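You operate a simulated robot arm through the tools that you are given. There is no shell and no other tool. Be economical: measure what you need, move in short steps, check, and stop when the job is done.

The job below is to be done with a simulated robot arm. You get a single attempt, and the scene is never put back.

TASK
Press the blue strap tab's stud flush in the hand setter, then put the tab back.
Fine: one stroke, clear of the ram; carriage out again.
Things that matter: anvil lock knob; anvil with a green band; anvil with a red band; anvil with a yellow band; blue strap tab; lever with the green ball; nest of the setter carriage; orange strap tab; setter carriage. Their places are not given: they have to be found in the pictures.

The check looks at the end state, three seconds after you hand in, the way a careful person would. Anything else that was tipped, shoved, dropped, spilled or broken makes it a failure.

THE ROBOT
A 6-joint arm with a two-finger parallel gripper, fixed in place. Base frame: the origin is at the foot of the arm, x ahead of it, y to its left, z up; the work surface is at about z = 0.78. Readings come in m, degrees, newtons and seconds.
With the tool pointing down near the work surface it reaches from about 0.26 to 0.68 m from the base axis. Its first joint turns from -66.0 to 66.0 degrees. Payload 2.9 kg.
The TCP is the grasp point between the finger pads, 0.03 m short of the fingertips. In the tool frame z runs along the fingers and y along their closing line. Largest opening 0.11 m; finger width 0.02, thickness 0.01; the body of the gripper, 0.048 by 0.112 m, starts 0.055 m behind the TCP.
Orientation is that of the tool frame in the base frame, as a unit quaternion [w, x, y, z]. With the fingers straight down and closing along the base's y, the tool's x points along the base's -x, its y along +y and its z along -z.

THE INTERFACE
- The arm moves only by the tool play_rows. Its argument "plan" is a list of rows, each a list of 7 numbers: the shift along the base's x, y, z in m, then the turn, a rotation vector about the base's x, y, z in degrees, then the gripper command, from -1 (shut) to 1 (fully open), values between in proportion. In form: [[dx, dy, dz, wx, wy, wz, claw], ...]. A call has 1 to 8 rows; each row is the pose to reach, as a shift and turn from the pose commanded when the call began. Rows are played at 5 a second. More than 0.05 m and 8.6 degrees between two rows, or a gripper value outside its range, and nothing of the call is played. Where a pose cannot be reached the arm comes as near as it can. A force on the tool above 50 N (or 10 N above the force at the start of the call, whichever is more), or a blocked arm, ends the call early, and 0.2 s more pass. The fingers move at their own pace (about 0.108 m/s each) and stop on an object; they squeeze with about 31 N. The grip force told is the motor's: it shows also when the fingers shut on nothing. Time passes only in rows, and 0.2 s behind the last, so rows that repeat a pose let the fingers close. The reply holds the time, the measured pose of the TCP, the force on the tool along the base axes, the opening and the grip force, in the units named above and with some noise, with the torque about the TCP (base axes, N m) and any sound that the robot's microphone picked up, and new pictures: "pictures" is both (left out), scene, wrist or none.
- Cameras (640 x 400 px; columns grow to the right, rows downward): "scene" is fixed at [0.08, 0.4349, 1.3864]; the picture's right is [-0.74, -0.67, 0.00], its down [-0.37, 0.40, -0.84] and it looks along [0.56, -0.62, -0.55] (base axes); focal length 359 px, centre (320, 200). "wrist" rides on the gripper at [0.072, 0.017, -0.103] in the tool frame; the picture's right is [-0.23, 0.97, 0.00], its down [-0.76, -0.18, -0.62] and it looks along [-0.61, -0.14, 0.78] (tool axes); focal length 222 px, centre (320, 200).
- pixel_to_xyz(camera, pixels): for up to 12 pixels [column, row] of the newest picture of that camera ("zoom" is the newest enlarged one), the place [x, y, z] in the base frame of the surface seen there, good to about 0.002 m. It takes no simulated time.
- zoom(camera, box): a new picture of the part [left, top, right, bottom] of that camera's present view, enlarged. It takes no simulated time.
- hand_in(): hands the job in; it is judged then, once.

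Go step by step. Measure first, check grasps and placings, and put right what went wrong. The budget is 80 turns and 200 pictures, counting those below and the enlarged ones. Unless the task says otherwise, let go and move clear before handing in, and close with one line.

The tools are called after ">>>" by a JSON object that holds its "method" and its "body". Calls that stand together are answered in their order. play_rows: Moves the arm, as the interface text tells. Its arguments: {"type":"object","properties":{"plan":{"type":"array","items":{"type":"array","items":{"type":"number"}}},"pictures":{"type":"string","enum":["both","scene","wrist","none"]}},"required":["plan"]} The other tools are called the same way: pixel_to_xyz (camera, pixels) gives the place of the surface under pixels of a picture; zoom (camera, box) takes an enlarged picture of a part of a camera's view; hand_in () hands the job in.

At the start:

```text
time_s: 0.0
tcp_pos: [0.3448, -0.2123, 1.1572]
tool_rot: [0.0, 0.0, 1.0, 0.0]
force: [-0.4, 0.3, -0.7]
wrist_torque: [0.02, 0.02, 0.0]
grip_width: 0.1097
gripper_force: 0.1
```

scene: 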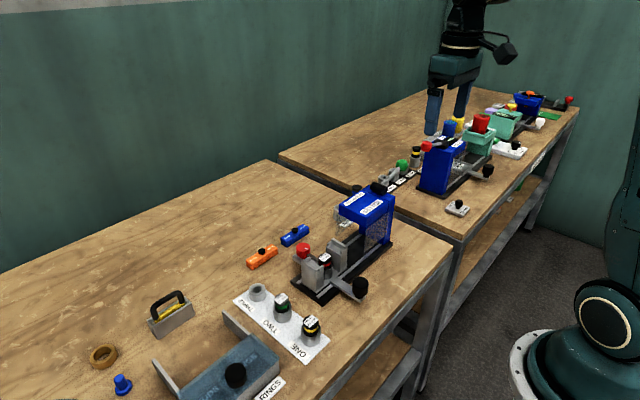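
wrist: 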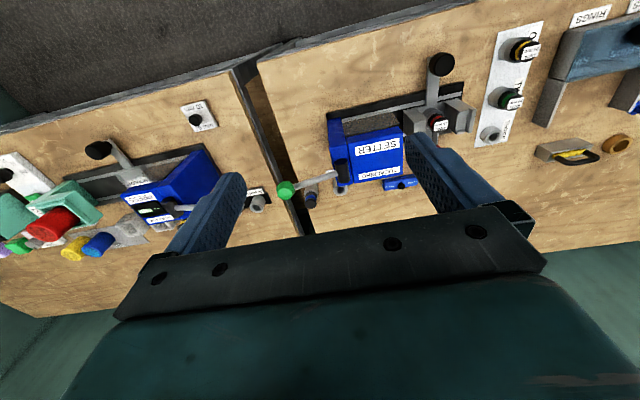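

The scene shows a blue setter near (360,220), blue and orange tabs at (295,236) and (262,257), and an anvil card at (280,320). I'll zoom in for detail.

>>> {"method": "zoom", "body": {"camera": "scene", "box": [220, 170, 420, 310]}}

>>> {"method": "zoom", "body": {"camera": "scene", "box": [220, 270, 380, 400]}}

>>> {"method": "zoom", "body": {"camera": "wrist", "box": [270, 20, 560, 220]}}

>>> {"method": "zoom", "body": {"camera": "scene", "box": [370, 80, 590, 230]}}

```text
2.86 times, centred on (320, 240) of scene
```

zoom: 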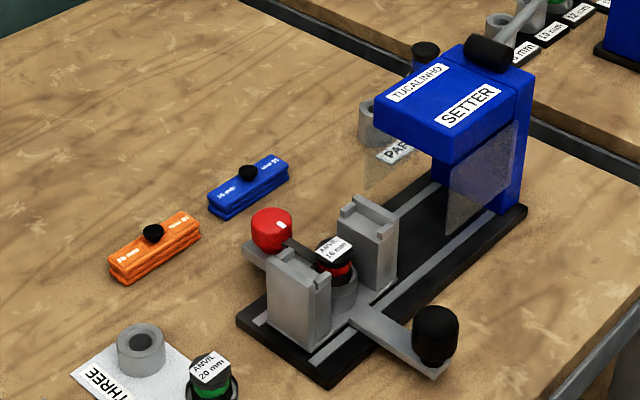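

```text
3.08 times, centred on (300, 335) of scene
```

zoom: 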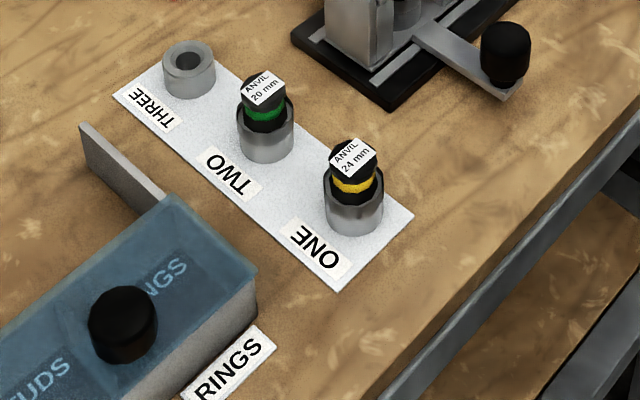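

```text
2.00 times, centred on (415, 120) of wrist
```

zoom: 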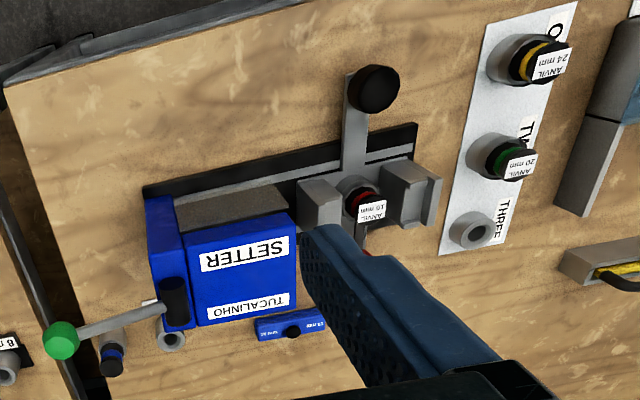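

```text
2.67 times, centred on (480, 155) of scene
```

zoom: 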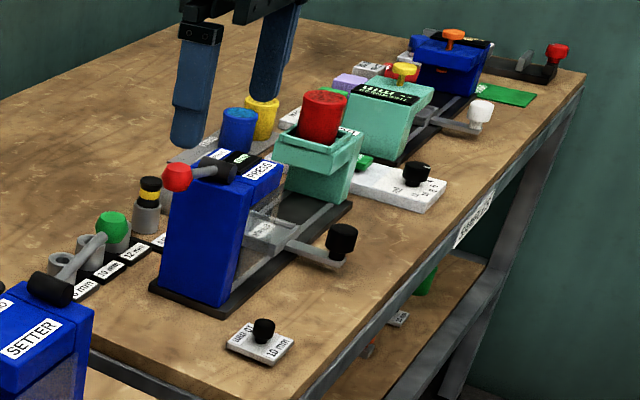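

The setter has the red 16 mm anvil fitted; the tab labels show which anvil each one needs. I'll read those next.

>>> {"method": "zoom", "body": {"camera": "scene", "box": [276, 216, 316, 254]}}

>>> {"method": "zoom", "body": {"camera": "scene", "box": [240, 236, 284, 276]}}

>>> {"method": "zoom", "body": {"camera": "wrist", "box": [376, 165, 426, 200]}}

>>> {"method": "zoom", "body": {"camera": "scene", "box": [285, 230, 375, 305]}}

>>> {"method": "zoom", "body": {"camera": "scene", "box": [325, 165, 415, 240]}}

```text
10.53 times, centred on (296, 235) of scene
```

zoom: 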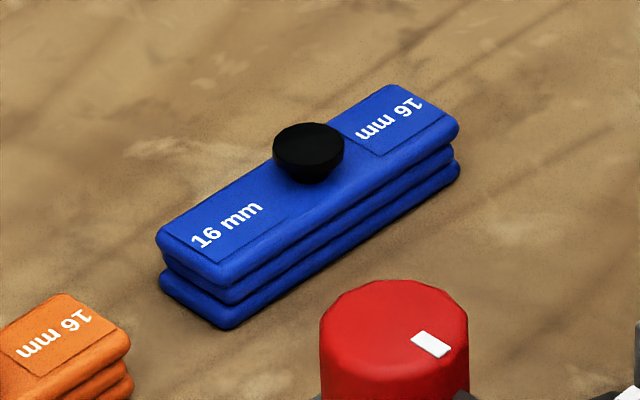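

```text
10.00 times, centred on (262, 256) of scene
```

zoom: 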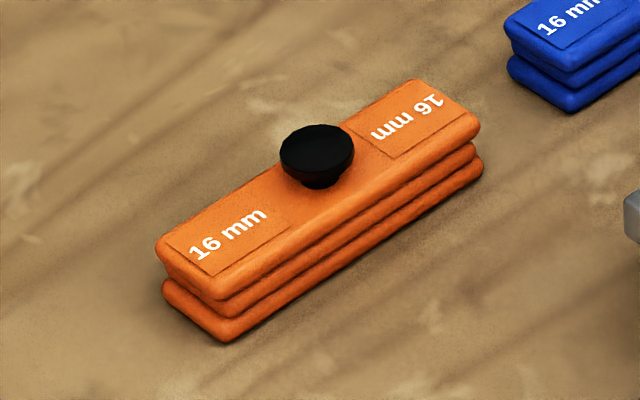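

```text
11.43 times, centred on (401, 182) of wrist
```

zoom: 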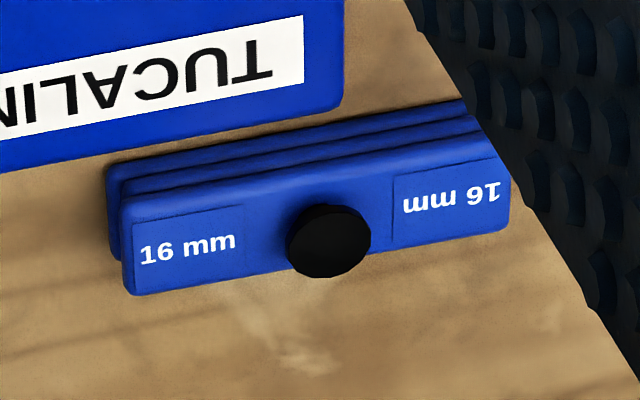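

```text
5.33 times, centred on (330, 268) of scene
```

zoom: 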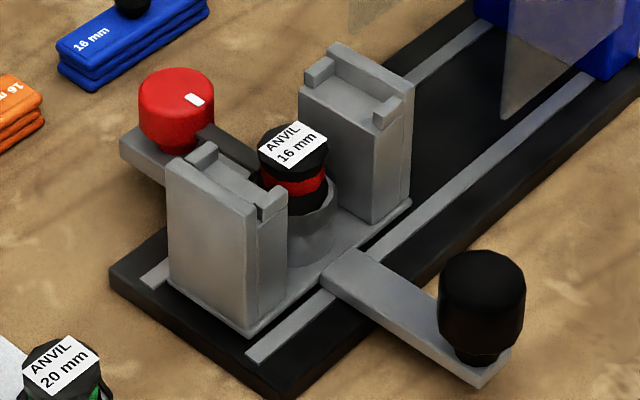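

```text
5.33 times, centred on (370, 202) of scene
```

zoom: 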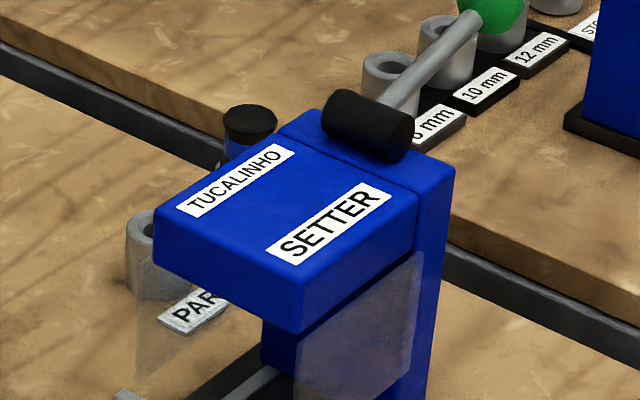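

Both tabs are 16 mm, and the red-banded 16 mm anvil is in the carriage. Now I'll measure the key places.

>>> {"method": "pixel_to_xyz", "body": {"camera": "scene", "pixels": [[295, 230], [283, 240], [307, 231], [306, 240], [303, 248], [326, 258], [360, 286], [318, 266], [346, 242], [402, 163], [379, 187], [362, 203]]}}

>>> {"method": "pixel_to_xyz", "body": {"camera": "wrist", "pixels": [[286, 189], [318, 177], [357, 162], [380, 143], [405, 182], [437, 123], [415, 120], [455, 112], [440, 64], [438, 90], [311, 200], [345, 190]]}}

>>> {"method": "zoom", "body": {"camera": "wrist", "box": [270, 140, 390, 215]}}

>>> {"method": "zoom", "body": {"camera": "wrist", "box": [390, 80, 490, 145]}}

```text
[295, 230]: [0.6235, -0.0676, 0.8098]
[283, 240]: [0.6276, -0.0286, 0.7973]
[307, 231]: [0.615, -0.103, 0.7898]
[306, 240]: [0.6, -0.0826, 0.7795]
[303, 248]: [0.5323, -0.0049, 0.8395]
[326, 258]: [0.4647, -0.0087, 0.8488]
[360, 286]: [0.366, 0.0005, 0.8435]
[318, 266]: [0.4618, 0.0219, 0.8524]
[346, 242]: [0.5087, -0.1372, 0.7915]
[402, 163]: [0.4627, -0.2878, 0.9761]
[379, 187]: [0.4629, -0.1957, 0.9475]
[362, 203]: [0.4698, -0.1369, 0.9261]
```

```text
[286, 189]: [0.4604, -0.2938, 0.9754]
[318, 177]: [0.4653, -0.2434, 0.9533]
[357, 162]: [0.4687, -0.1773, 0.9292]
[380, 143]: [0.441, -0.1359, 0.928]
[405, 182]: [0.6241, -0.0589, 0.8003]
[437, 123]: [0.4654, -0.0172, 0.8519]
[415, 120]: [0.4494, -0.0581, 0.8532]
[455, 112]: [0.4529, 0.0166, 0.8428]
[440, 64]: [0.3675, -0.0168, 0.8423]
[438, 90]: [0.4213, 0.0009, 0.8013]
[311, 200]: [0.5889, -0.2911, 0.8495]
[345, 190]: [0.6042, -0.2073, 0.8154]
```

```text
5.33 times, centred on (330, 178) of wrist
```

zoom: 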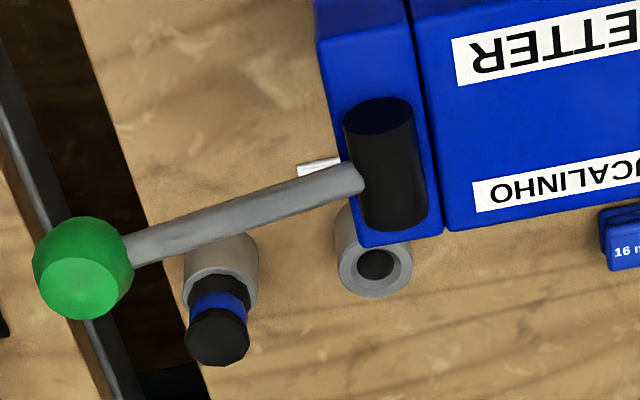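

```text
6.15 times, centred on (440, 112) of wrist
```

zoom: 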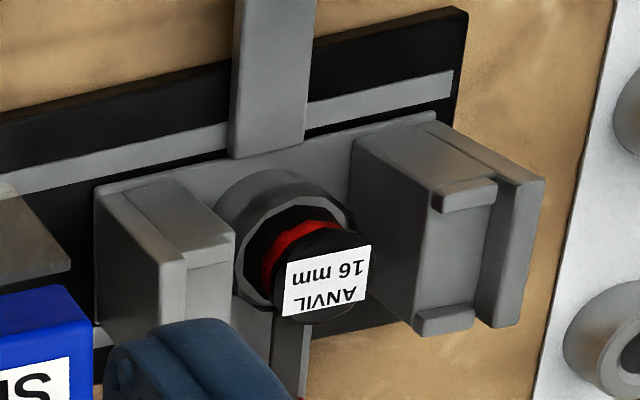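

The blue tab's stud is near (0.624,-0.066,0.81), the carriage nest near (0.455,-0.02), and the lever's ball near (0.46,-0.29,0.98). I'll move for a close look at the carriage and the lock knob.

>>> {"method": "play_rows", "body": {"plan": [[-0.01, 0.045, 0, 0, 0, 0, 1], [-0.02, 0.09, -0.01, 0, 0, 0, 1], [-0.03, 0.135, -0.03, 0, 0, 0, 1], [-0.03, 0.175, -0.05, 0, 0, 0, 1], [-0.03, 0.205, -0.07, 0, 0, 0, 1], [-0.03, 0.205, -0.09, 0, 0, 0, 1], [-0.03, 0.205, -0.09, 0, 0, 0, 1]]}}

```text
refused: row 3 steps farther than a row can; nothing moved
```

>>> {"method": "play_rows", "body": {"plan": [[-0.01, 0.04, 0, 0, 0, 0, 1], [-0.02, 0.08, -0.01, 0, 0, 0, 1], [-0.03, 0.12, -0.03, 0, 0, 0, 1], [-0.03, 0.16, -0.05, 0, 0, 0, 1], [-0.03, 0.2, -0.07, 0, 0, 0, 1], [-0.03, 0.205, -0.09, 0, 0, 0, 1], [-0.03, 0.205, -0.09, 0, 0, 0, 1]]}}

```text
time_s: 1.6
tcp_pos: [0.315, -0.0079, 1.0684]
tool_rot: [0.0, 0.0, 1.0, 0.0]
force: [-0.3, 0.2, 0.3]
wrist_torque: [0.02, -0.05, 0.0]
grip_width: 0.1099
gripper_force: 0.0
```

scene: 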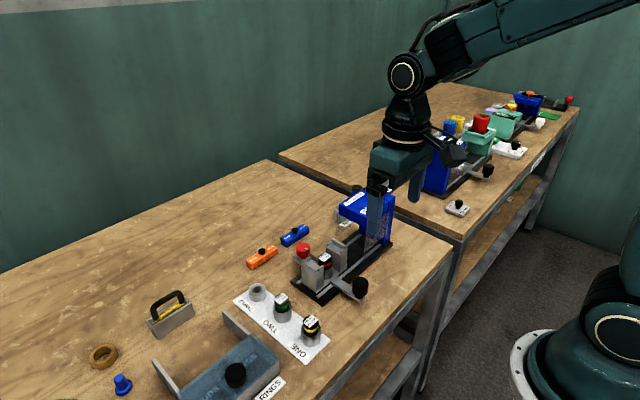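
wrist: 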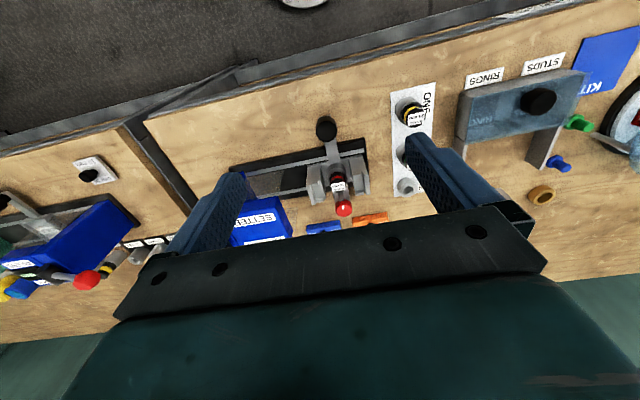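

The carriage is visible at (338,180) in the wrist picture. Zooming in on it.

>>> {"method": "zoom", "body": {"camera": "wrist", "box": [285, 140, 395, 220]}}

>>> {"method": "zoom", "body": {"camera": "wrist", "box": [290, 205, 400, 245]}}

>>> {"method": "zoom", "body": {"camera": "wrist", "box": [440, 50, 640, 180]}}

```text
5.00 times, centred on (340, 180) of wrist
```

zoom: 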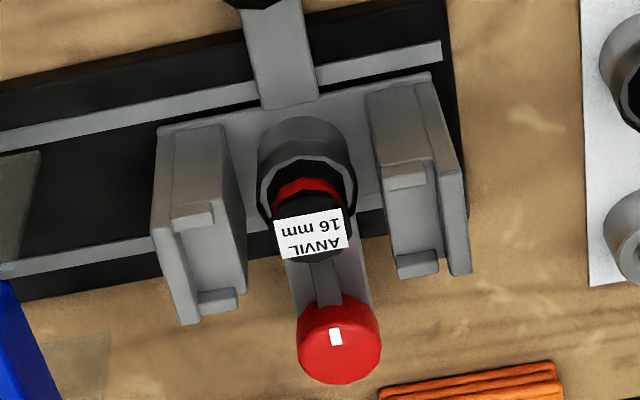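

```text
5.82 times, centred on (345, 225) of wrist
```

zoom: 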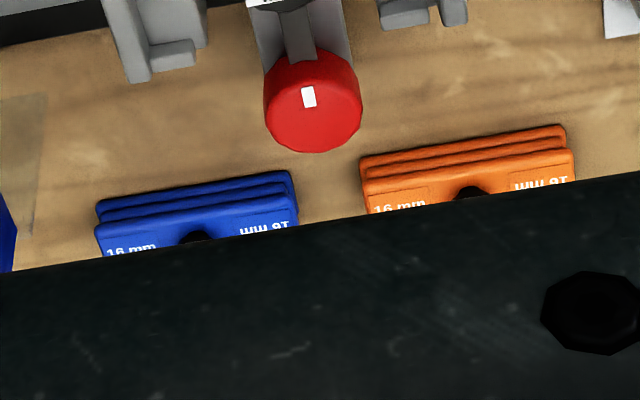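

```text
3.08 times, centred on (540, 115) of wrist
```

zoom: 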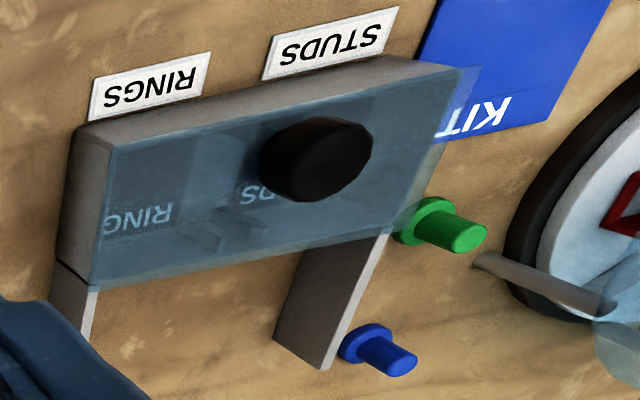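

I'll measure the nest ledges, lips, end walls, anvil and knob.

>>> {"method": "zoom", "body": {"camera": "wrist", "box": [290, 145, 380, 215]}}

>>> {"method": "pixel_to_xyz", "body": {"camera": "wrist", "pixels": [[319, 191], [314, 183.4], [319.6, 200], [310, 188], [357, 184], [357, 175], [359.6, 192.8], [366.5, 178], [338.4, 186], [344, 208], [326, 127], [334, 150]]}}

>>> {"method": "pixel_to_xyz", "body": {"camera": "wrist", "pixels": [[307, 224], [341, 221], [315, 230], [336, 227], [325, 228], [370, 214], [335, 198], [337, 188], [345, 200], [344, 214]]}}

```text
5.71 times, centred on (335, 180) of wrist
```

zoom: 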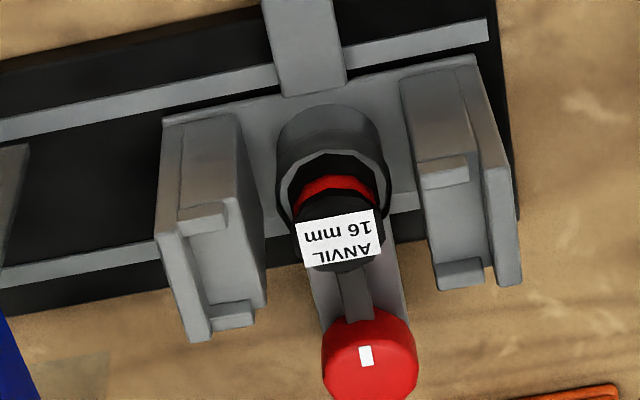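

```text
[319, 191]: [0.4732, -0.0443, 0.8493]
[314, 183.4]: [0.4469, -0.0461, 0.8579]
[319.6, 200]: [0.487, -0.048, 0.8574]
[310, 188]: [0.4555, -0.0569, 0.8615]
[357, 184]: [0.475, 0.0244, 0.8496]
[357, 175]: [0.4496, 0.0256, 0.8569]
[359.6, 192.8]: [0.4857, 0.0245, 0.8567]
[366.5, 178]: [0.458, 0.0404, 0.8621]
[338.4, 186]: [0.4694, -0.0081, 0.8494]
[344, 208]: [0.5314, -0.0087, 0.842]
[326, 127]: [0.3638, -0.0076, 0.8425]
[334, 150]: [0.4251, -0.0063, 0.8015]
```

```text
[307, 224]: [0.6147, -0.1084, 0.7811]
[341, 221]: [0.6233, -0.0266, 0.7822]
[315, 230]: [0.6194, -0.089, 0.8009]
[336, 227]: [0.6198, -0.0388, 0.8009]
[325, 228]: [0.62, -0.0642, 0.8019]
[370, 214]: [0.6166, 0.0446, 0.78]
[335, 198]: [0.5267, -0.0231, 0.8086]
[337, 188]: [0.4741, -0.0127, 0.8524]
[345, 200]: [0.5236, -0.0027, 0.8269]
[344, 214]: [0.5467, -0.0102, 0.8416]
```

The ledges are at z≈0.849, the anvil top at about 0.850, and the nest centre is near (0.467,-0.008). The lock bar is engaged and its mark points at the anvil. I'll yaw the tool by -90° and move above the blue tab.

>>> {"method": "play_rows", "body": {"plan": [[0.035, -0.005, 0, 0, 0, -8, 1], [0.07, -0.01, 0, 0, 0, -16, 1], [0.105, -0.015, 0, 0, 0, -24, 1], [0.14, -0.02, 0, 0, 0, -32, 1], [0.175, -0.025, 0, 0, 0, -40, 1], [0.21, -0.03, 0, 0, 0, -48, 1], [0.245, -0.035, 0, 0, 0, -56, 1], [0.28, -0.04, 0, 0, 0, -64, 1]], "pictures": "none"}}

>>> {"method": "play_rows", "body": {"plan": [[0.015, -0.005, -0.02, 0, 0, -8, 1], [0.025, -0.01, -0.05, 0, 0, -16, 1], [0.029, -0.018, -0.08, 0, 0, -24, 1], [0.029, -0.018, -0.11, 0, 0, -26, 1], [0.029, -0.018, -0.13, 0, 0, -26, 1], [0.029, -0.018, -0.13, 0, 0, -26, 1]]}}

```text
time_s: 3.4
tcp_pos: [0.5949, -0.0484, 1.07]
tool_rot: [0.0, 0.531, 0.847, 0.001]
force: [0.3, 0.6, 0.0]
wrist_torque: [-0.02, 0.03, -0.01]
grip_width: 0.1102
gripper_force: 0.0
```

```text
time_s: 4.8
tcp_pos: [0.6243, -0.0662, 0.9375]
tool_rot: [0.0, 0.707, 0.707, 0.0]
force: [0.0, -0.1, -0.9]
wrist_torque: [-0.01, -0.01, 0.03]
grip_width: 0.1099
gripper_force: 0.0
```

scene: 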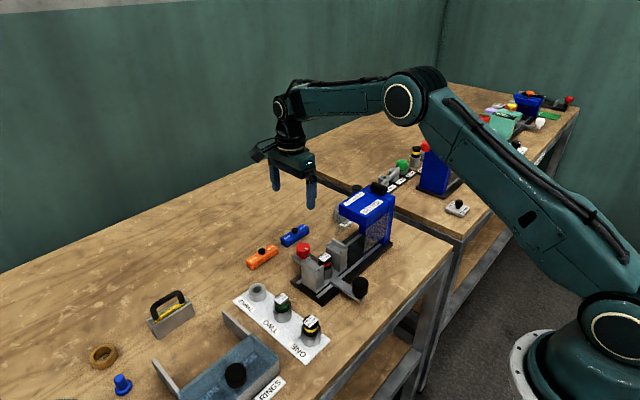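
wrist: 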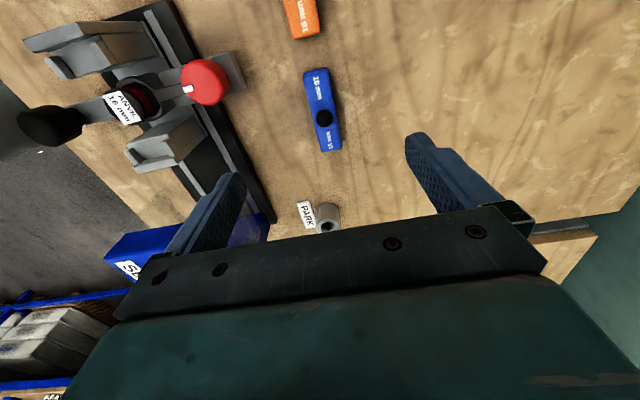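

The tab is at (322,115) in the wrist picture. I'll zoom in and measure its corners.

>>> {"method": "zoom", "body": {"camera": "wrist", "box": [272, 60, 372, 160]}}

>>> {"method": "zoom", "body": {"camera": "wrist", "box": [40, 20, 240, 180]}}

```text
4.00 times, centred on (322, 110) of wrist
```

zoom: 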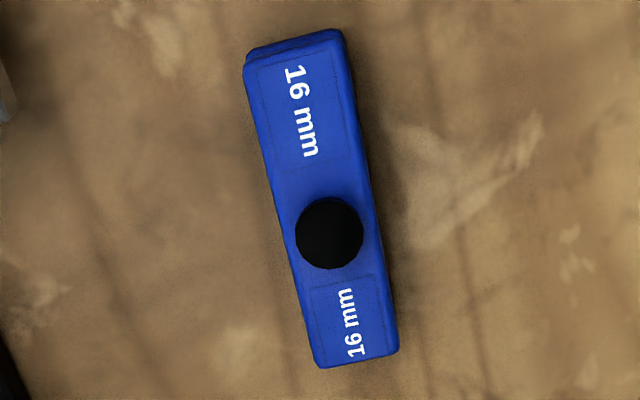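

```text
2.50 times, centred on (140, 100) of wrist
```

zoom: 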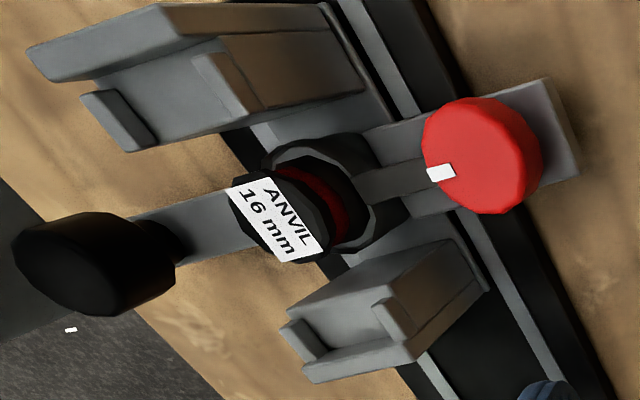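

>>> {"method": "pixel_to_xyz", "body": {"camera": "wrist", "pixels": [[305.7, 78], [326.2, 73], [323, 149.5], [339, 146.5], [309, 98], [330, 90], [317, 130], [336, 126], [325, 118], [325.5, 118], [316, 75], [331, 148]]}}

>>> {"method": "pixel_to_xyz", "body": {"camera": "zoom", "pixels": [[140, 75], [110, 120], [215, 85], [100, 60], [240, 55], [330, 345], [380, 310], [300, 340], [400, 320], [280, 220], [335, 205], [180, 65]]}}

```text
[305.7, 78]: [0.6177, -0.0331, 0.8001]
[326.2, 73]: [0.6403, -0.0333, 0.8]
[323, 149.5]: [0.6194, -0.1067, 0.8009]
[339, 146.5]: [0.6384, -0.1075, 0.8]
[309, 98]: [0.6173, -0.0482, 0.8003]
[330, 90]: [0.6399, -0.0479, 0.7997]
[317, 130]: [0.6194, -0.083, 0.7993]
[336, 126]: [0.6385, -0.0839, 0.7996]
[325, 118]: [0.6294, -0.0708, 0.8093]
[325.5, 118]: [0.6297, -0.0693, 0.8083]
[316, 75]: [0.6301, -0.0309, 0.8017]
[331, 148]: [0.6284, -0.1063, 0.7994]
```

```text
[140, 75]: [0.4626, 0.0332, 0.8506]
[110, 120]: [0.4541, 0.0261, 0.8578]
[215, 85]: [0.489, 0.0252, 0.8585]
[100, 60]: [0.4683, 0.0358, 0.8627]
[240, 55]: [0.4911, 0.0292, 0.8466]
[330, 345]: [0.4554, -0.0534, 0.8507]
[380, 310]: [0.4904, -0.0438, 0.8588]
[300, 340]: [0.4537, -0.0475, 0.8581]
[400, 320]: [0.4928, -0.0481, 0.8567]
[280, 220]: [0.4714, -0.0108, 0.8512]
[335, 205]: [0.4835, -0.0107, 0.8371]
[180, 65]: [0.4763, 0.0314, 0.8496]
```

The tab spans x 0.6165–0.641 and y -0.110 to -0.030, with yaw about 0. I'll go down and grip its sides by the fingertips.

>>> {"method": "play_rows", "body": {"plan": [[0.0047, -0.0038, -0.03, 0, 0, 0, 0.6], [0.0047, -0.0038, -0.06, 0, 0, 0, 0.3], [0.0047, -0.0038, -0.09, 0, 0, 0, 0], [0.0047, -0.0038, -0.11, 0, 0, 0, 0], [0.0047, -0.0038, -0.121, 0, 0, 0, 0], [0.0047, -0.0038, -0.121, 0, 0, 0, 0]]}}

```text
time_s: 6.2
tcp_pos: [0.6288, -0.0712, 0.8166]
tool_rot: [0.0, 0.707, 0.707, 0.0]
force: [-0.2, -0.7, 1.0]
wrist_torque: [0.02, 0.01, 0.0]
grip_width: 0.0551
gripper_force: 0.0
```

scene: 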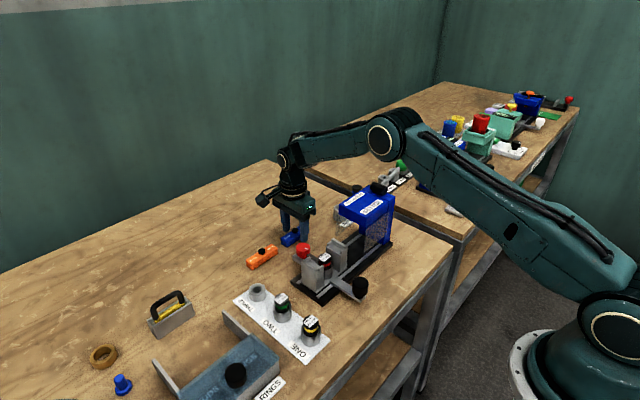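
wrist: 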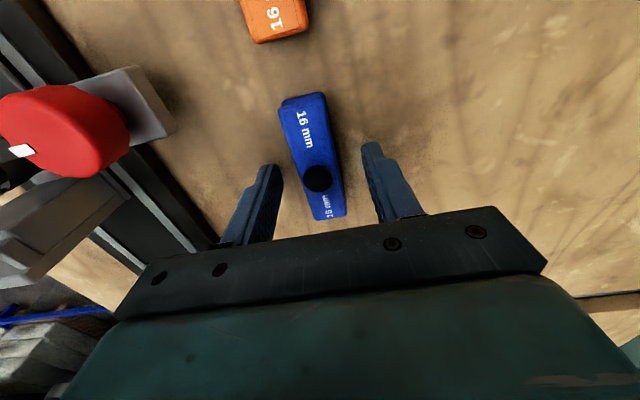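

The tab lies between the fingers, so I'll close on it.

>>> {"method": "play_rows", "body": {"plan": [[0, 0, 0, 0, 0, 0, -0.3], [0, 0, 0, 0, 0, 0, -1], [0, 0, 0, 0, 0, 0, -1]], "pictures": "wrist"}}

```text
time_s: 7.0
tcp_pos: [0.6305, -0.0706, 0.8172]
tool_rot: [0.0, 0.707, 0.708, -0.001]
force: [0.7, -0.7, 0.4]
wrist_torque: [0.01, 0.01, 0.02]
grip_width: 0.0252
gripper_force: 31.1
```

wrist: 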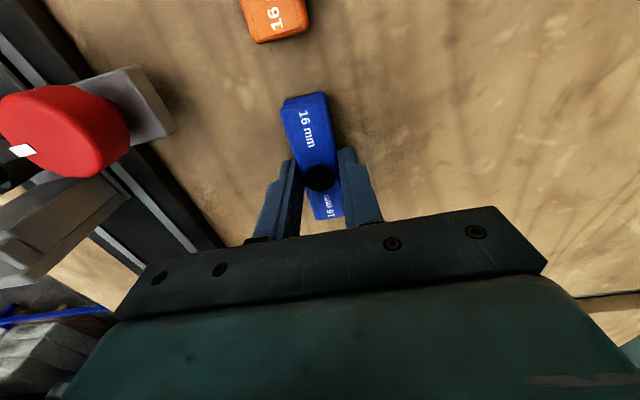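

The tab is gripped (25 mm, 31 N). I'll lift and carry it above the nest.

>>> {"method": "play_rows", "body": {"plan": [[0, 0, 0.02, 0, 0, 0, -1], [0, 0, 0.06, 0, 0, 0, -1], [0, 0.01, 0.1, 0, 0, 0, -1], [-0.04, 0.03, 0.115, 0, 0, 0, -1], [-0.08, 0.05, 0.115, 0, 0, 0, -1], [-0.12, 0.062, 0.115, 0, 0, 0, -1], [-0.159, 0.062, 0.115, 0, 0, 0, -1], [-0.159, 0.062, 0.115, 0, 0, 0, -1]]}}

```text
time_s: 8.8
tcp_pos: [0.4701, -0.008, 0.9313]
tool_rot: [0.001, 0.707, 0.707, 0.0]
force: [-0.2, -0.4, -0.6]
wrist_torque: [0.0, 0.01, 0.04]
grip_width: 0.0247
gripper_force: 31.0
```

scene: 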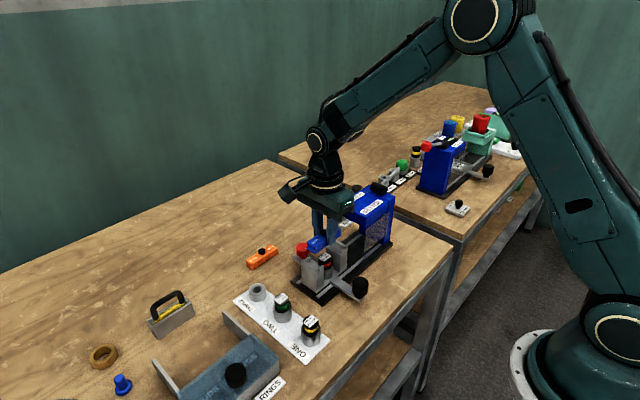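
wrist: 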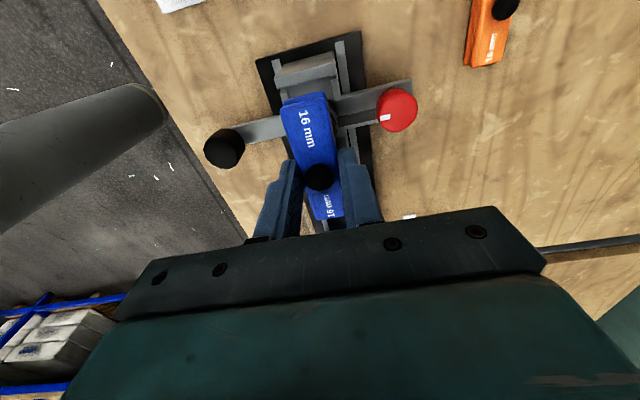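

The tab is now above the nest. I'll measure it against the +y post, which is visible at (305,70).

>>> {"method": "zoom", "body": {"camera": "wrist", "box": [240, 30, 400, 130]}}

>>> {"method": "zoom", "body": {"camera": "scene", "box": [280, 210, 380, 300]}}

>>> {"method": "pixel_to_xyz", "body": {"camera": "wrist", "pixels": [[284, 109], [327, 98], [305, 103], [292, 130], [334, 125], [318, 177], [280, 80], [336, 64], [300, 62], [320, 57], [400, 110], [224, 148]]}}

```text
4.00 times, centred on (320, 80) of wrist
```

zoom: 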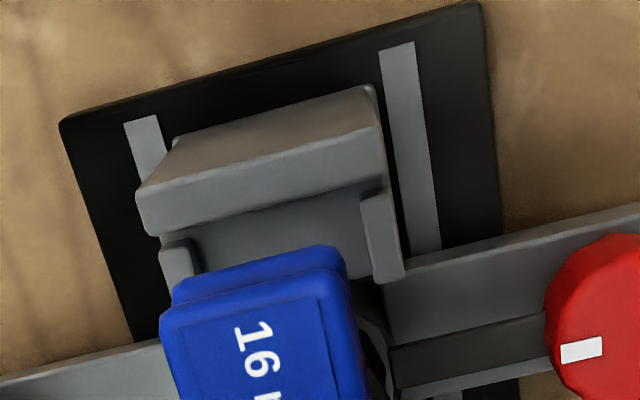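

```text
4.44 times, centred on (330, 255) of scene
```

zoom: 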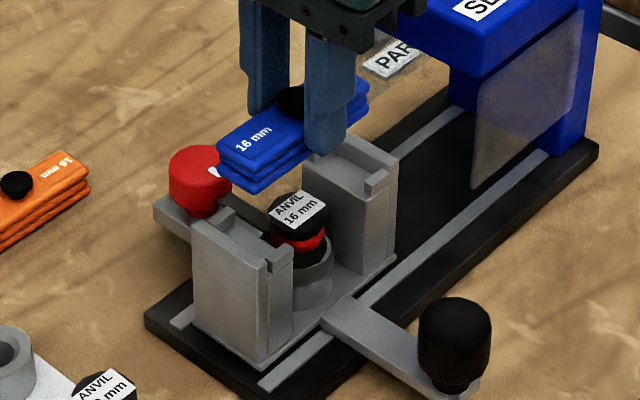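

```text
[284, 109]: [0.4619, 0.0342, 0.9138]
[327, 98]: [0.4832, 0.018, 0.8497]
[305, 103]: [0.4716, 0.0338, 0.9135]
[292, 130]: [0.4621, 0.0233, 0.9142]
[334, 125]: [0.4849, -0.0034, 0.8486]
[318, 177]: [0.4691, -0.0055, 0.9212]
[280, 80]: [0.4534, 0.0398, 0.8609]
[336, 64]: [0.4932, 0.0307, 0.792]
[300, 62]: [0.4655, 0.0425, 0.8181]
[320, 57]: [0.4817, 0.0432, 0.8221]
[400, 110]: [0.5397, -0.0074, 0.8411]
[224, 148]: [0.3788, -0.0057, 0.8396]
```

>>> {"method": "pixel_to_xyz", "body": {"camera": "wrist", "pixels": [[283.5, 92.5], [286.5, 92], [289, 92], [334, 85], [331.5, 84], [329.5, 84], [305, 82], [305, 80], [305, 86], [305, 76], [281, 83], [333, 73]]}}

>>> {"method": "pixel_to_xyz", "body": {"camera": "zoom", "pixels": [[320, 150], [375, 185], [330, 165], [350, 160], [200, 205], [270, 260], [225, 230], [245, 250], [245, 245], [355, 172], [300, 210], [225, 215]]}}

```text
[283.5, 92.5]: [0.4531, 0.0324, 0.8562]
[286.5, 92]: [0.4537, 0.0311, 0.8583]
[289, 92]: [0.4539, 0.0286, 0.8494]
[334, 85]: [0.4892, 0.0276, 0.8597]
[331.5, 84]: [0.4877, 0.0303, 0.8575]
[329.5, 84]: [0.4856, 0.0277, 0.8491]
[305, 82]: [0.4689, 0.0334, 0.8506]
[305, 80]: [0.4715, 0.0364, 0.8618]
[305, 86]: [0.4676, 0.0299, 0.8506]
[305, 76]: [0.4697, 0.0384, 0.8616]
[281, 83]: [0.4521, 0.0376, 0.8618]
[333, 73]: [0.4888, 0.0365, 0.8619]
```

```text
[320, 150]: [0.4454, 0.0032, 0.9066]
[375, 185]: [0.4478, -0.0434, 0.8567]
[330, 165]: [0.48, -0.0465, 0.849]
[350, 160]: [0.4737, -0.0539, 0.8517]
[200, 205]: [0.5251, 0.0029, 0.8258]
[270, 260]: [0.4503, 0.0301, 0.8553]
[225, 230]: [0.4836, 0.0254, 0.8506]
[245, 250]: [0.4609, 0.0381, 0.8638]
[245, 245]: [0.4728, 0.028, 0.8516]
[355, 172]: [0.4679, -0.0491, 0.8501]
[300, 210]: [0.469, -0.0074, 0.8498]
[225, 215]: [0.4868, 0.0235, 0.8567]
```

Lip gap centre is x≈0.4705 and the end walls are at about 0.035 and -0.0525. I'll shift 2 mm toward -y and lower the tab into the nest.

>>> {"method": "play_rows", "body": {"plan": [[0.0, -0.002, -0.01, 0, 0, 0, -1], [0.0, -0.002, -0.025, 0, 0, 0, -1], [0.0, -0.002, -0.035, 0, 0, 0, -1], [0.0, -0.002, -0.041, 0, 0, 0, -1], [0.0, -0.002, -0.043, 0, 0, 0, -1], [0.0, -0.002, -0.043, 0, 0, 0, -1]]}}

>>> {"method": "zoom", "body": {"camera": "scene", "box": [280, 210, 380, 300]}}

>>> {"method": "zoom", "body": {"camera": "wrist", "box": [240, 60, 400, 220]}}

```text
time_s: 10.2
tcp_pos: [0.4697, -0.0085, 0.8879]
tool_rot: [-0.001, 0.707, 0.708, 0.001]
force: [0.3, 0.3, 0.1]
wrist_torque: [0.03, 0.02, -0.02]
grip_width: 0.025
gripper_force: 31.4
```

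scene: 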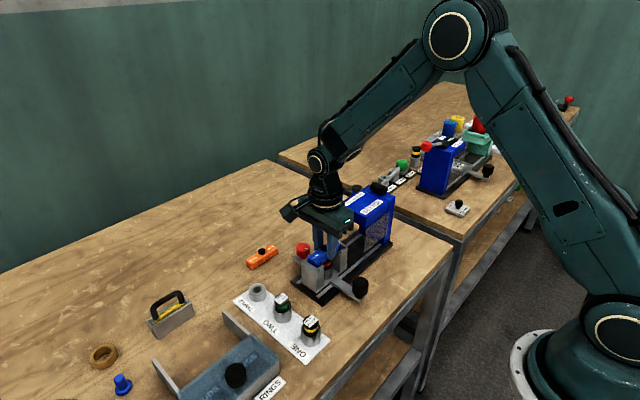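
wrist: 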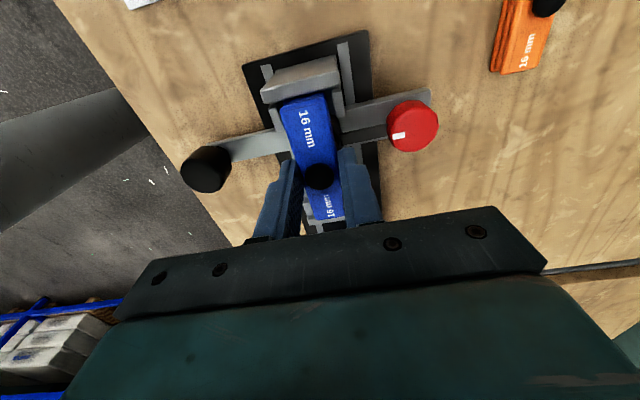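

```text
4.44 times, centred on (330, 255) of scene
```

zoom: 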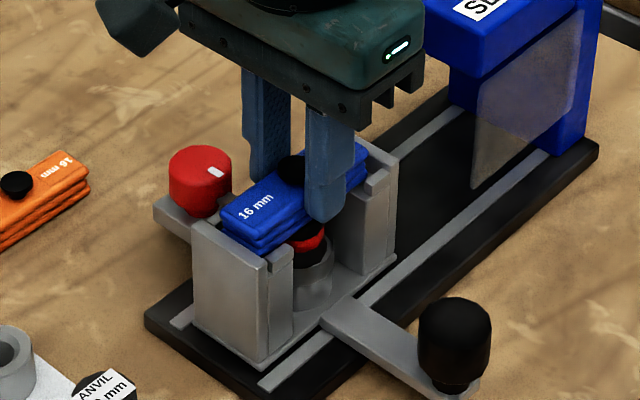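

```text
2.50 times, centred on (320, 140) of wrist
```

zoom: 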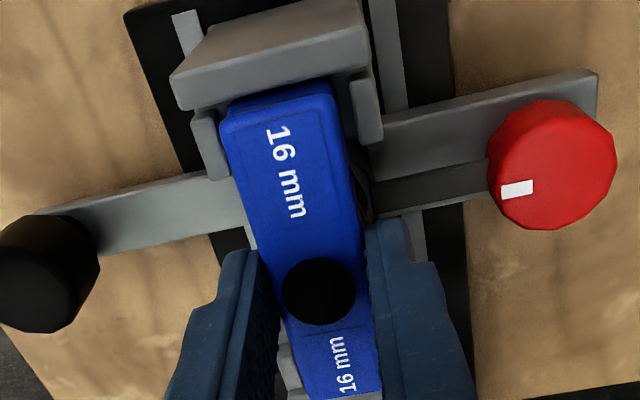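

The tab is inside the lips with no contact force yet. I'll ease down 2 mm, release a little, and rise.

>>> {"method": "play_rows", "body": {"plan": [[0, 0, -0.001, 0, 0, 0, -1], [0, 0, -0.0018, 0, 0, 0, -1], [0, 0, -0.0018, 0, 0, 0, -0.3], [0, 0, -0.0018, 0, 0, 0, -0.1], [0, 0, -0.0018, 0, 0, 0, -0.1]]}}

>>> {"method": "zoom", "body": {"camera": "scene", "box": [280, 210, 380, 300]}}

```text
time_s: 11.4
tcp_pos: [0.4693, -0.0104, 0.887]
tool_rot: [0.0, 0.707, 0.707, 0.0]
force: [0.2, 0.5, -0.6]
wrist_torque: [0.03, 0.02, 0.02]
grip_width: 0.0492
gripper_force: 0.1
```

scene: 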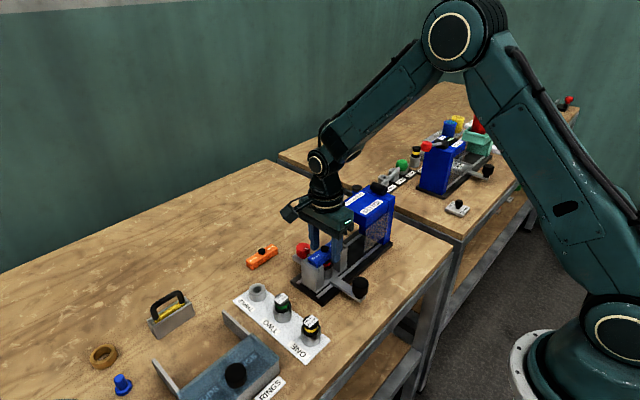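
wrist: 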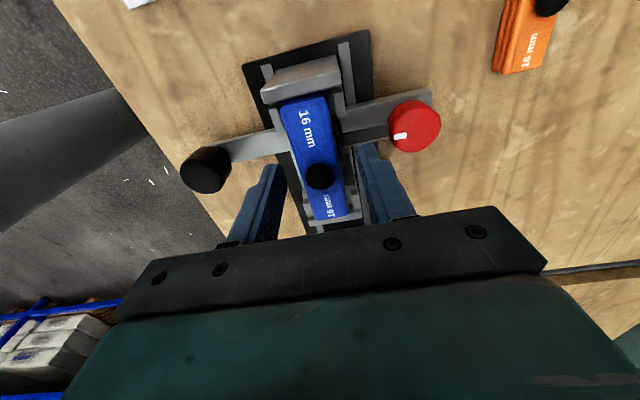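

```text
4.44 times, centred on (330, 255) of scene
```

zoom: 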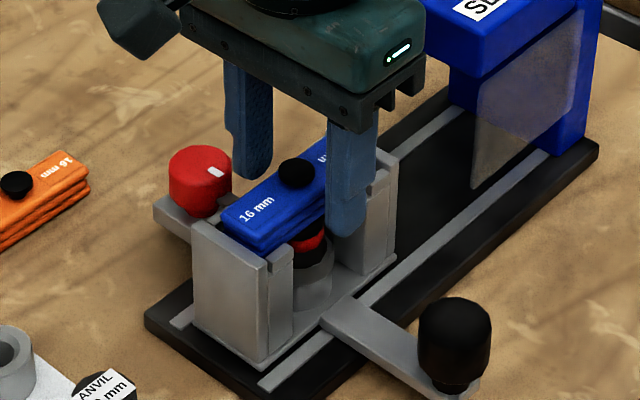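

The tab sits in the nest. I'll rise, turn the tool back, and move over the carriage handle.

>>> {"method": "play_rows", "body": {"plan": [[0, 0, 0.02, 0, 0, 0, -0.1], [0, 0, 0.06, 0, 0, 0, -0.1], [0, 0, 0.1, 0, 0, 6, 0], [-0.02, 0, 0.11, 0, 0, 14, 0], [-0.04, 0, 0.11, 0, 0, 22, 0], [-0.06, 0, 0.11, 0, 0, 30, 0], [-0.08, 0, 0.11, 0, 0, 38, 0], [-0.095, 0, 0.11, 0, 0, 46, 0]], "pictures": "none"}}

>>> {"method": "play_rows", "body": {"plan": [[-0.003, 0, 0, 0, 0, 8, 0], [-0.006, 0, 0, 0, 0, 16, 0], [-0.009, 0, 0, 0, 0, 24, 0], [-0.009, 0, 0, 0, 0, 32, 0], [-0.009, 0, 0, 0, 0, 40, 0], [-0.009, 0, 0, 0, 0, 44, 0], [-0.009, 0, 0, 0, 0, 44, 0]]}}

>>> {"method": "zoom", "body": {"camera": "scene", "box": [290, 170, 410, 310]}}

>>> {"method": "zoom", "body": {"camera": "wrist", "box": [200, 100, 400, 250]}}

```text
time_s: 13.2
tcp_pos: [0.3754, -0.0079, 0.9977]
tool_rot: [0.0, 0.374, 0.928, 0.0]
force: [-0.3, -0.1, -0.1]
wrist_torque: [0.01, 0.02, -0.03]
grip_width: 0.0549
gripper_force: 0.2
```

```text
time_s: 14.8
tcp_pos: [0.3652, -0.0092, 0.9977]
tool_rot: [0.0, -0.001, 1.0, 0.0]
force: [0.6, -0.4, 0.5]
wrist_torque: [-0.01, 0.01, 0.01]
grip_width: 0.0549
gripper_force: 0.0
```

scene: 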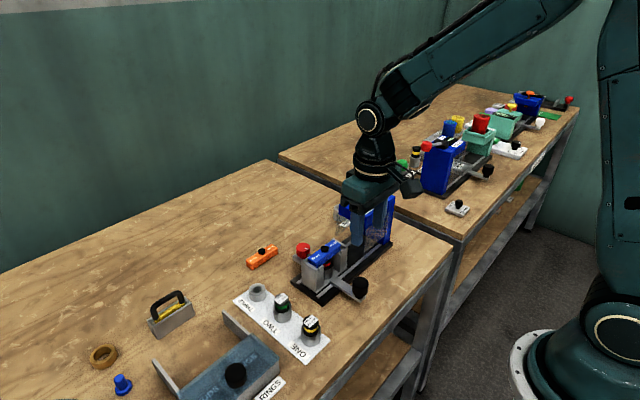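
wrist: 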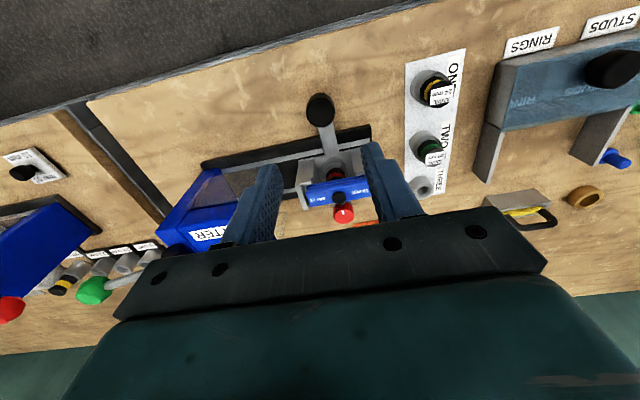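

```text
2.86 times, centred on (350, 240) of scene
```

zoom: 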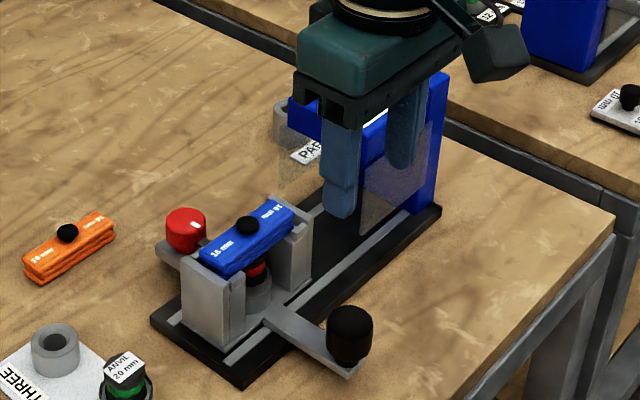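

```text
2.67 times, centred on (300, 175) of wrist
```

zoom: 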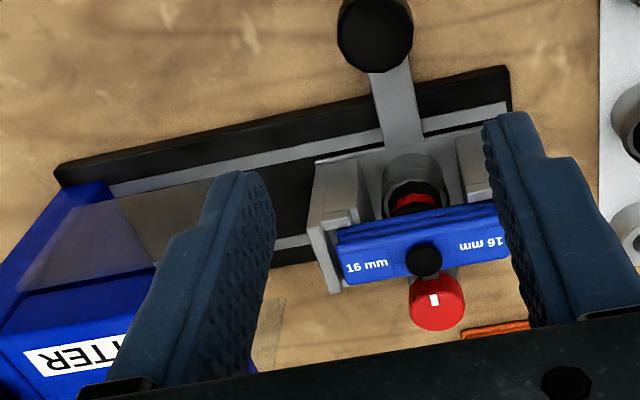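

The tab is level in the nest. Next I'll measure the handle knob and the setter's shield and head edges.

>>> {"method": "pixel_to_xyz", "body": {"camera": "wrist", "pixels": [[320, 103], [312, 108], [331, 108], [320, 120], [322, 132], [210, 237], [193, 225], [225, 205], [228, 180], [240, 195], [220, 172], [207, 170]]}}

>>> {"method": "pixel_to_xyz", "body": {"camera": "scene", "pixels": [[360, 280], [361, 296], [368, 285], [353, 285], [361, 290], [376, 240], [389, 200], [374, 208], [366, 230], [340, 226], [338, 215], [389, 245]]}}

```text
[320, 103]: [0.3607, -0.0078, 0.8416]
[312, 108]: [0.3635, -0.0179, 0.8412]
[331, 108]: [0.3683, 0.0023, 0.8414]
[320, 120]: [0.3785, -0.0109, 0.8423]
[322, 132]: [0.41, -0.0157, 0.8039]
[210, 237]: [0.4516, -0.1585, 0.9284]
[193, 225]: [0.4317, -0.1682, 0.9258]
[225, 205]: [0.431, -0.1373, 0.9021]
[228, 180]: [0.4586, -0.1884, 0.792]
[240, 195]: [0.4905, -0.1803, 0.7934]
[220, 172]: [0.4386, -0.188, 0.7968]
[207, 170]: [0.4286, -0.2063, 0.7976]
```

```text
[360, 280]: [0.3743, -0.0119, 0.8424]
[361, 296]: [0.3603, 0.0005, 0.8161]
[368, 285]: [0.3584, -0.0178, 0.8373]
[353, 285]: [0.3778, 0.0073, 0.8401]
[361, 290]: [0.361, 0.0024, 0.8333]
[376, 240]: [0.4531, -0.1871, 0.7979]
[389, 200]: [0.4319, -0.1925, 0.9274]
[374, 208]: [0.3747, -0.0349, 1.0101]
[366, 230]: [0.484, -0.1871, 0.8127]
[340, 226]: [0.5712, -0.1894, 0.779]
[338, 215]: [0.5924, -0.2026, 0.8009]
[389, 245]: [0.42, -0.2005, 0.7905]
```

Knob centre is (0.365,-0.009) with its top at 0.842. I'll descend around it and grip.

>>> {"method": "play_rows", "body": {"plan": [[0, 0.001, -0.04, 0, 0, 0, 0], [0, 0.001, -0.08, 0, 0, 0, 0], [0, 0.001, -0.115, 0, 0, 0, 0], [0, 0.001, -0.14, 0, 0, 0, 0], [0, 0.001, -0.155, 0, 0, 0, 0], [0, 0.001, -0.155, 0, 0, 0, -0.5], [0, 0.001, -0.155, 0, 0, 0, -1], [0, 0.001, -0.155, 0, 0, 0, -1]]}}

```text
time_s: 16.6
tcp_pos: [0.3661, -0.0095, 0.8416]
tool_rot: [-0.001, 0.001, 1.0, -0.001]
force: [-2.9, -13.2, -7.3]
wrist_torque: [0.27, -0.54, -0.1]
grip_width: 0.0337
gripper_force: 44.5
```

scene: 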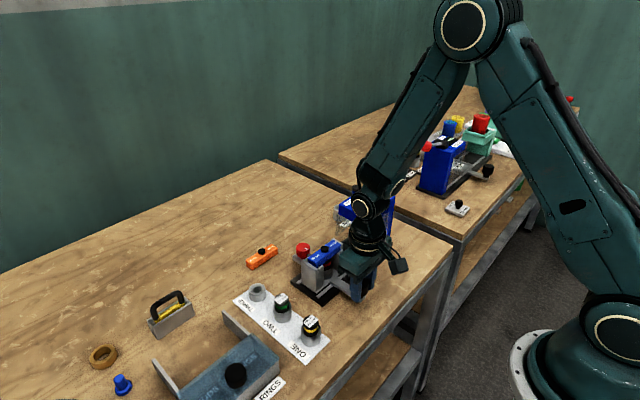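
wrist: 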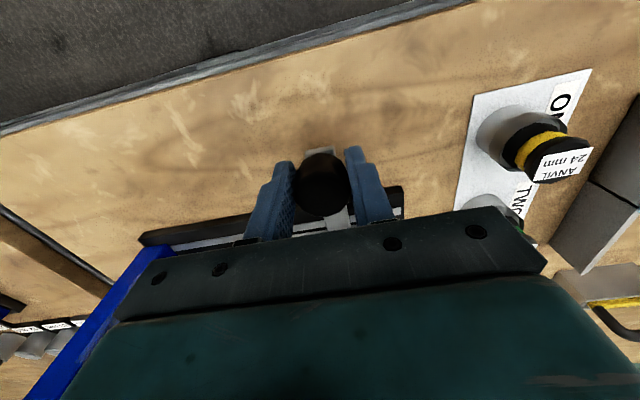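

The knob is gripped with a small side load. I'll slide the carriage in slowly.

>>> {"method": "play_rows", "body": {"plan": [[0, -0.01, 0, 0, 0, 0, -1], [0, -0.02, 0, 0, 0, 0, -1], [0, -0.03, 0, 0, 0, 0, -1], [0, -0.04, 0, 0, 0, 0, -1], [0, -0.05, 0, 0, 0, 0, -1]]}}

```text
time_s: 17.8
tcp_pos: [0.3661, -0.0586, 0.8407]
tool_rot: [-0.001, 0.0, 1.0, 0.0]
force: [-5.9, 0.9, 15.5]
wrist_torque: [0.23, 0.74, 0.1]
grip_width: 0.0339
gripper_force: 44.6
```

scene: 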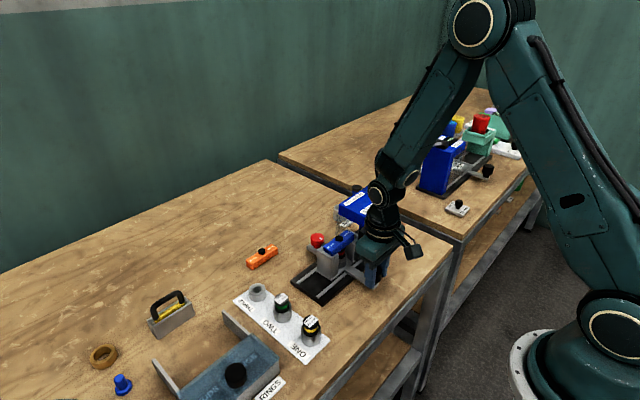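
wrist: 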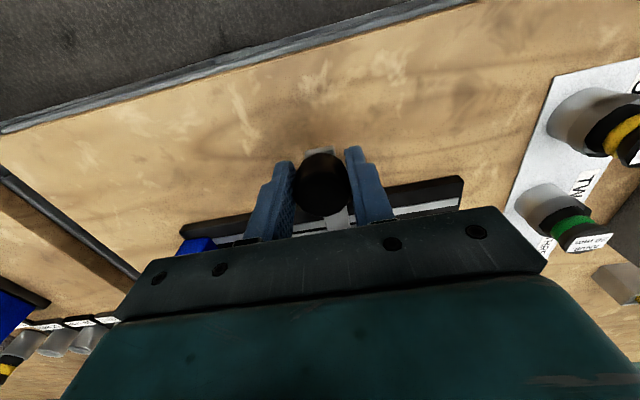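

The carriage slides freely. I'll continue.

>>> {"method": "play_rows", "body": {"plan": [[0, -0.01, 0, 0, 0, 0, -1], [0, -0.02, 0, 0, 0, 0, -1], [0, -0.03, 0, 0, 0, 0, -1], [0, -0.04, 0, 0, 0, 0, -1], [0, -0.05, 0, 0, 0, 0, -1], [0, -0.058, 0, 0, 0, 0, -1]]}}

>>> {"method": "zoom", "body": {"camera": "scene", "box": [290, 170, 410, 310]}}

```text
time_s: 19.2
tcp_pos: [0.366, -0.1172, 0.8408]
tool_rot: [-0.001, 0.001, 1.0, 0.0]
force: [-12.0, 0.8, 24.2]
wrist_torque: [0.45, 0.51, -0.02]
grip_width: 0.0333
gripper_force: 44.9
```

scene: 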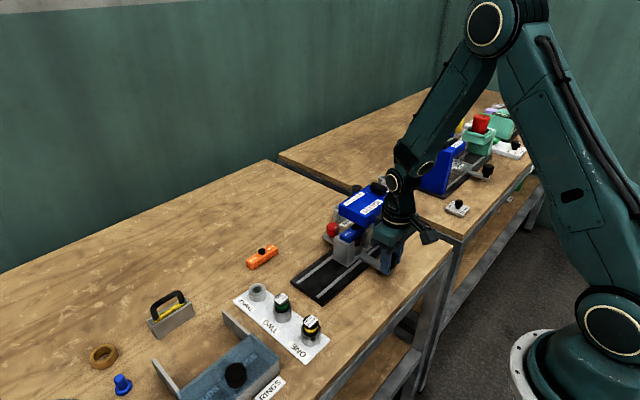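
wrist: 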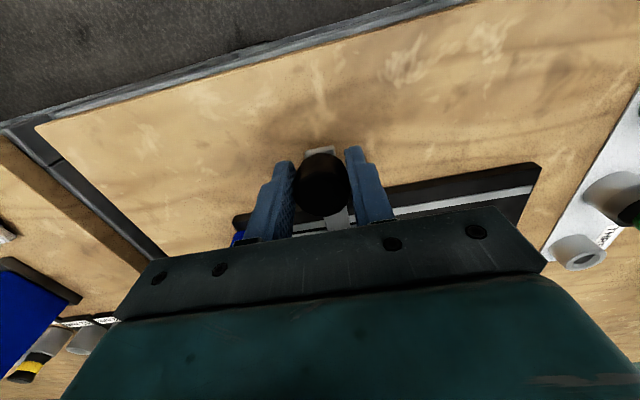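

```text
2.86 times, centred on (350, 240) of scene
```

zoom: 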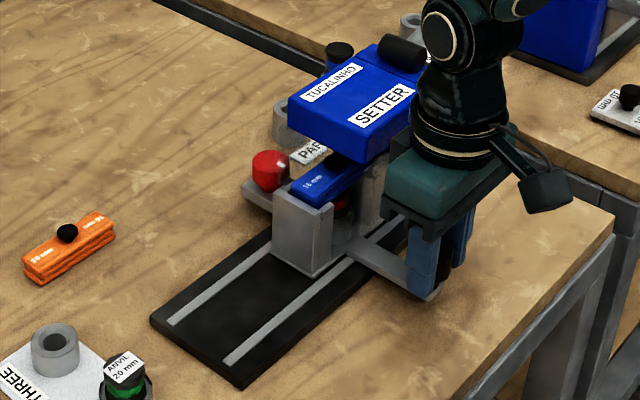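

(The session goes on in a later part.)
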